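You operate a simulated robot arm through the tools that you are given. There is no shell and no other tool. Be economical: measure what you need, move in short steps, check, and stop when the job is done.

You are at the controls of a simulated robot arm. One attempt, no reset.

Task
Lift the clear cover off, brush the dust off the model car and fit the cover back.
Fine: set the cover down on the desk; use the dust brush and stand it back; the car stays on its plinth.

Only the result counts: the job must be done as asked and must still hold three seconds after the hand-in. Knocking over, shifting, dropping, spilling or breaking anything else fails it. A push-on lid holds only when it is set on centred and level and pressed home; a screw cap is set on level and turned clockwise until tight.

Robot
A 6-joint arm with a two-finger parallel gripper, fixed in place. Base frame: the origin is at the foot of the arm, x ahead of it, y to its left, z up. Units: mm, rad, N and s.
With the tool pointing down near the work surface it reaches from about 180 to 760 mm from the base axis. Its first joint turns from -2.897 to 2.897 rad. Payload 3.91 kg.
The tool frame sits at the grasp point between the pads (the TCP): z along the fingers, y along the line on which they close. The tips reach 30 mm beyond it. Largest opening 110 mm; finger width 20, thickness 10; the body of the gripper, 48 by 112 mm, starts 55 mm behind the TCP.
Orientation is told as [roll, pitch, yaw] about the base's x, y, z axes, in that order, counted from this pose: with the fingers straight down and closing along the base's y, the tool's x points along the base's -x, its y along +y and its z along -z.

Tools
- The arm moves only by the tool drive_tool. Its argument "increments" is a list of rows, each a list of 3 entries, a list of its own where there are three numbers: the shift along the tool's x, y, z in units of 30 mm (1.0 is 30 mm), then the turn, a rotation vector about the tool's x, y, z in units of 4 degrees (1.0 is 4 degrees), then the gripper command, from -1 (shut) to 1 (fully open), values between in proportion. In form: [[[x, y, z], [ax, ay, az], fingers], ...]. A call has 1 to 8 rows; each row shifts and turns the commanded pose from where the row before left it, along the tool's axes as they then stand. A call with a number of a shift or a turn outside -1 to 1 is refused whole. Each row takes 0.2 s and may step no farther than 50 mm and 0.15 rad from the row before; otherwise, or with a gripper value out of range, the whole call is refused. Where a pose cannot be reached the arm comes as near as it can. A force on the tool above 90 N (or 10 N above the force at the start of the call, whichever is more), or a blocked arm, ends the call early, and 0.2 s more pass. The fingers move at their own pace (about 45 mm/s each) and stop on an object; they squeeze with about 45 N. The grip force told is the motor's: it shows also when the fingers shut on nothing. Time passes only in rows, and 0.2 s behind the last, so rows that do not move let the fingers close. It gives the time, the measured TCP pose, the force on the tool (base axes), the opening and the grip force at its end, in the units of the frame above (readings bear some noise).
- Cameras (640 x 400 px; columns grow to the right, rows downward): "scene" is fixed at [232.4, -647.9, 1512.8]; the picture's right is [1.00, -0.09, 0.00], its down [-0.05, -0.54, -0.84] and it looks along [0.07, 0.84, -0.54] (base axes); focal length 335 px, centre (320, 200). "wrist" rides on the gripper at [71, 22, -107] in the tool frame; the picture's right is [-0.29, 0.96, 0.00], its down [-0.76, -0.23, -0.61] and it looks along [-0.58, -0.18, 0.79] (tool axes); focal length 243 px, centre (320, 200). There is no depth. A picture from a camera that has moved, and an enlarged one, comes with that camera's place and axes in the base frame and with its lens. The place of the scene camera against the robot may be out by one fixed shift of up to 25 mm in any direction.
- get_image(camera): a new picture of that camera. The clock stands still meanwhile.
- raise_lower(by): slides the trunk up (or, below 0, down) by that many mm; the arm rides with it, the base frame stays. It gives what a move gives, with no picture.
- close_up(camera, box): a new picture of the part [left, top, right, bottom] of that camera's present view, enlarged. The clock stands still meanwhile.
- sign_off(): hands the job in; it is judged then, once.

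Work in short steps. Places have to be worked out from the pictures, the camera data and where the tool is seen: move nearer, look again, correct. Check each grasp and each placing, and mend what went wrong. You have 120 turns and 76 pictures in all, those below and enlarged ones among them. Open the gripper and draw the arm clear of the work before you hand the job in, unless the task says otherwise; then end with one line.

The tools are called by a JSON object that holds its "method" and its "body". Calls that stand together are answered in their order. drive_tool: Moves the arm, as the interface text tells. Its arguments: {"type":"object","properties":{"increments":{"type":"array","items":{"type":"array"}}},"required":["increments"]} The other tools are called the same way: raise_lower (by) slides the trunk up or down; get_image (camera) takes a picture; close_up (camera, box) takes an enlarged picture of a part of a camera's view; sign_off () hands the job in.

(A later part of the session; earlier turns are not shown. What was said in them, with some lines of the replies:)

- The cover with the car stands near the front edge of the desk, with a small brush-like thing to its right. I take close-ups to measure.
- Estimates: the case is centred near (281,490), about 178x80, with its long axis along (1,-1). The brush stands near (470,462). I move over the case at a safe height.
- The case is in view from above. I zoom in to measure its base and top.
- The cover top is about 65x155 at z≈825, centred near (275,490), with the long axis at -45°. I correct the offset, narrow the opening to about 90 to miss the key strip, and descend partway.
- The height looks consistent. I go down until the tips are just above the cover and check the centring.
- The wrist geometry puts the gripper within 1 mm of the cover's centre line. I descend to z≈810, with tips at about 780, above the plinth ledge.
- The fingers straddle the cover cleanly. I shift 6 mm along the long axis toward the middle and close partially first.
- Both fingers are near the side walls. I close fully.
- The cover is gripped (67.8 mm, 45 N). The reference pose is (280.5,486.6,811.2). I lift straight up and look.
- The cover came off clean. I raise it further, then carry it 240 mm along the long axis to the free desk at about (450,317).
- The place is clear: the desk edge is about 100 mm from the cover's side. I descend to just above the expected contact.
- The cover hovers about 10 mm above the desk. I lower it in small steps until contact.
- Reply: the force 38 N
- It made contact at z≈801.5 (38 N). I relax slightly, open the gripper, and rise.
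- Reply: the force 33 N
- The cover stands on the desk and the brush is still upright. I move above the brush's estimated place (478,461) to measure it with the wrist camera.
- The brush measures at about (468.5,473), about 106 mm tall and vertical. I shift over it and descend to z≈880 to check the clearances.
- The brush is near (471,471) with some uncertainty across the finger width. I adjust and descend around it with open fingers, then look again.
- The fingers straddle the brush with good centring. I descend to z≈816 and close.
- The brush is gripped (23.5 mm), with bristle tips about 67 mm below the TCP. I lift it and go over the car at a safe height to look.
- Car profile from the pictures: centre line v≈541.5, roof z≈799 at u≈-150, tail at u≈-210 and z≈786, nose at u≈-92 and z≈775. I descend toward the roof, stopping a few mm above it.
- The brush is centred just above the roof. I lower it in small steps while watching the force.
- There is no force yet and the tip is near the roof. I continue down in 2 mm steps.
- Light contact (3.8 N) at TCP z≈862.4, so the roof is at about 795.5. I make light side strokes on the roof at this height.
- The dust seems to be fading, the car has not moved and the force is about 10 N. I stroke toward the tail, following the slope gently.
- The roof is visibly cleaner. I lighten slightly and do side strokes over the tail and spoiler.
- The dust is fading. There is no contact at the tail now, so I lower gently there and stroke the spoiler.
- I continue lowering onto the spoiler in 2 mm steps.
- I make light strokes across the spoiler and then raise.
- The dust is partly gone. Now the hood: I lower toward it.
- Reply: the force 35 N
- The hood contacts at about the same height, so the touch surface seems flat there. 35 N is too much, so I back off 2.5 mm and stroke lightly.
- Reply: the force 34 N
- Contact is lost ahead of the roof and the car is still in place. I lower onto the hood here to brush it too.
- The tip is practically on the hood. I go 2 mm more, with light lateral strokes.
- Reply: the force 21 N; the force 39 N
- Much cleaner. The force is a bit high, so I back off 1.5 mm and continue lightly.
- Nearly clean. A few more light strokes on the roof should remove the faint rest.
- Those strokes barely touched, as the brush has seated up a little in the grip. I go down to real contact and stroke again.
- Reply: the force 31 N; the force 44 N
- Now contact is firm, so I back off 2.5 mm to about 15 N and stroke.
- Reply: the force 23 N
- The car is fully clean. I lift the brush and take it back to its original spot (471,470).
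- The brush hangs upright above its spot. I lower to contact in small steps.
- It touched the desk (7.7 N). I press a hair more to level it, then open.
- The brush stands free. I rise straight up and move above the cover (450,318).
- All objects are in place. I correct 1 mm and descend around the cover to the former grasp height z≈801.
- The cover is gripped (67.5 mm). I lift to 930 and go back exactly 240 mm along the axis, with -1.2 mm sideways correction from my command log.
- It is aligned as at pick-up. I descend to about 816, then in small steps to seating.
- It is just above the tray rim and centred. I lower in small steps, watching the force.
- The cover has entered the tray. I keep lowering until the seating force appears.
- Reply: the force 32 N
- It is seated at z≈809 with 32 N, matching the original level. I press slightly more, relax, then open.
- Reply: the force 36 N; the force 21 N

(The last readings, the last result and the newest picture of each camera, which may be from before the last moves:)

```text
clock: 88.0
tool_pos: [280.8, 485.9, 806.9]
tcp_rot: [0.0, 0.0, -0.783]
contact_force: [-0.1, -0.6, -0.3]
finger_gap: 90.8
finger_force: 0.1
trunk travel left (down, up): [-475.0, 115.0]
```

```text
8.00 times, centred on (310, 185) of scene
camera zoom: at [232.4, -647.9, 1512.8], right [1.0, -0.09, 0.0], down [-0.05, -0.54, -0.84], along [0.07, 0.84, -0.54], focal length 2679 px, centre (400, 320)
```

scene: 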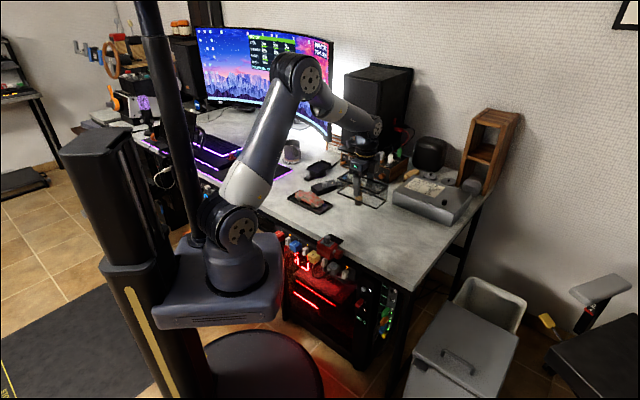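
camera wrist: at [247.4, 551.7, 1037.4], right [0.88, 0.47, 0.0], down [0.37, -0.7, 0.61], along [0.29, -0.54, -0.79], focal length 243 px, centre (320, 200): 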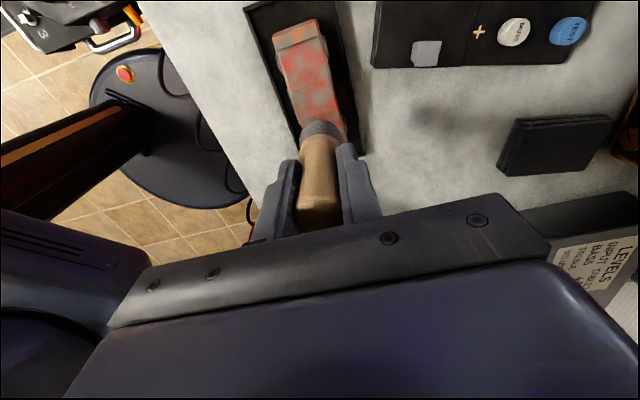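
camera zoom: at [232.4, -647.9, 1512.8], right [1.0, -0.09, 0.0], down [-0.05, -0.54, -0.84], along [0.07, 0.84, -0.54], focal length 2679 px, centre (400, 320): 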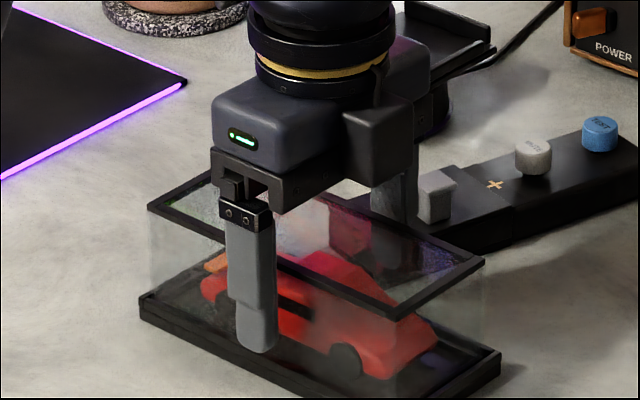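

I rise clear and inspect the seating against the initial close-up.

{"method": "drive_tool", "body": {"increments": [[[0, 0, -0.6], [0, 0, 0], 0.65], [[0, 0, -1], [0, 0, 0], 0.65], [[0, 0, -1], [0, 0, 0], 0.65], [[0, 0, -1], [0, 0, 0], 0.65], [[0, 0, -1], [0, 0, 0], 0.65], [[0, 0, -1], [0, 0, 0], 0.65], [[0, 0, -0.6], [0, 0, 0], 0.65], [[0, 0, 0], [0, 0, 0], 0.65]]}}

{"method": "close_up", "body": {"camera": "scene", "box": [270, 140, 400, 221]}}

{"method": "close_up", "body": {"camera": "wrist", "box": [220, 0, 476, 160]}}

{"method": "close_up", "body": {"camera": "scene", "box": [280, 170, 340, 208]}}

```text
clock: 89.8
tool_pos: [280.3, 487.6, 994.7]
tcp_rot: [0.002, 0.001, -0.782]
contact_force: [0.1, 0.2, -0.4]
finger_gap: 90.7
finger_force: 0.1
trunk travel left (down, up): [-475.0, 115.0]
```

```text
4.92 times, centred on (335, 180) of scene
camera zoom: at [232.4, -647.9, 1512.8], right [1.0, -0.09, 0.0], down [-0.05, -0.54, -0.84], along [0.07, 0.84, -0.54], focal length 1649 px, centre (246, 296)
```

zoom: 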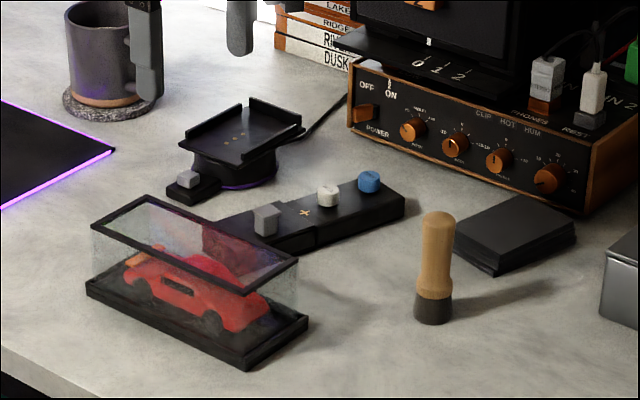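

```text
2.50 times, centred on (348, 80) of wrist
camera zoom: at [244.4, 552.3, 1102.0], right [0.88, 0.47, 0.0], down [0.37, -0.7, 0.61], along [0.29, -0.54, -0.79], focal length 606 px, centre (250, 500)
```

zoom: 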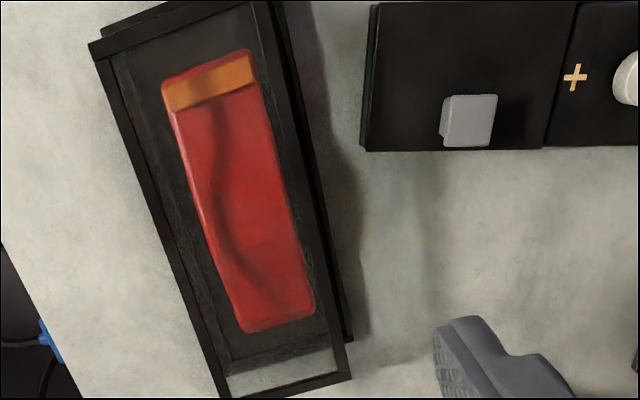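

```text
10.53 times, centred on (310, 189) of scene
camera zoom: at [232.4, -647.9, 1512.8], right [1.0, -0.09, 0.0], down [-0.05, -0.54, -0.84], along [0.07, 0.84, -0.54], focal length 3525 px, centre (425, 316)
```

zoom: 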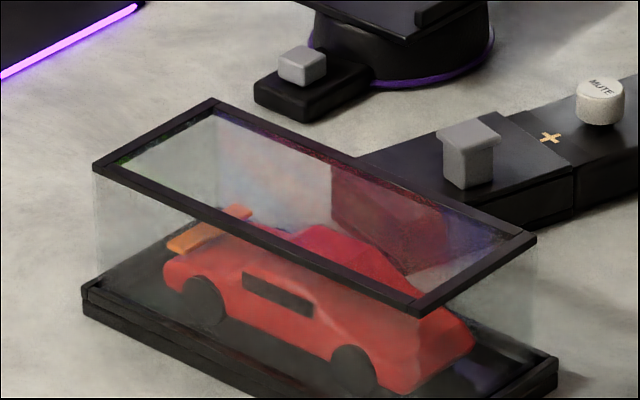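

The cover sits within about 1 mm of its original position, level and fully down. The car is clean and the brush is upright. I draw the arm back clear.

{"method": "drive_tool", "body": {"increments": [[[0, 0, -1], [0, 0, 0], 0.65], [[0, -1, -0.8], [0, 0, 0], 0.65], [[0, -1, -0.8], [0, 0, 0], 0.65], [[0, -1, 0], [0, 0, 0], 0.65], [[0, -1, 0], [0, 0, 0], 0.65], [[0, 0, 0], [0, 0, 0], 0.65]]}}

{"method": "get_image", "body": {"camera": "scene"}}

```text
clock: 91.2
tool_pos: [195.1, 401.9, 1071.4]
tcp_rot: [0.002, 0.001, -0.783]
contact_force: [-0.4, -0.8, -0.8]
finger_gap: 90.8
finger_force: 0.0
trunk travel left (down, up): [-475.0, 115.0]
```

```text
8 pictures are left
```

scene: 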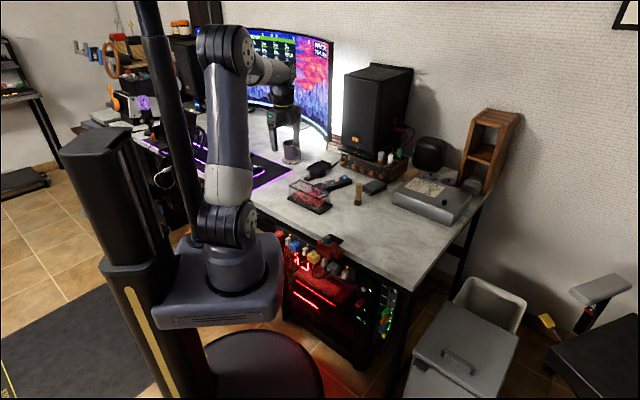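

The arm is clear, everything is in place, and I hand in.

{"method": "sign_off", "body": {}}

```text
The job is handed in.
```

The car is brushed clean, the cover is back on its plinth and pressed down level, and the brush is standing within a few millimetres of its original spot; I handed the job in with the gripper open and the arm drawn clear.
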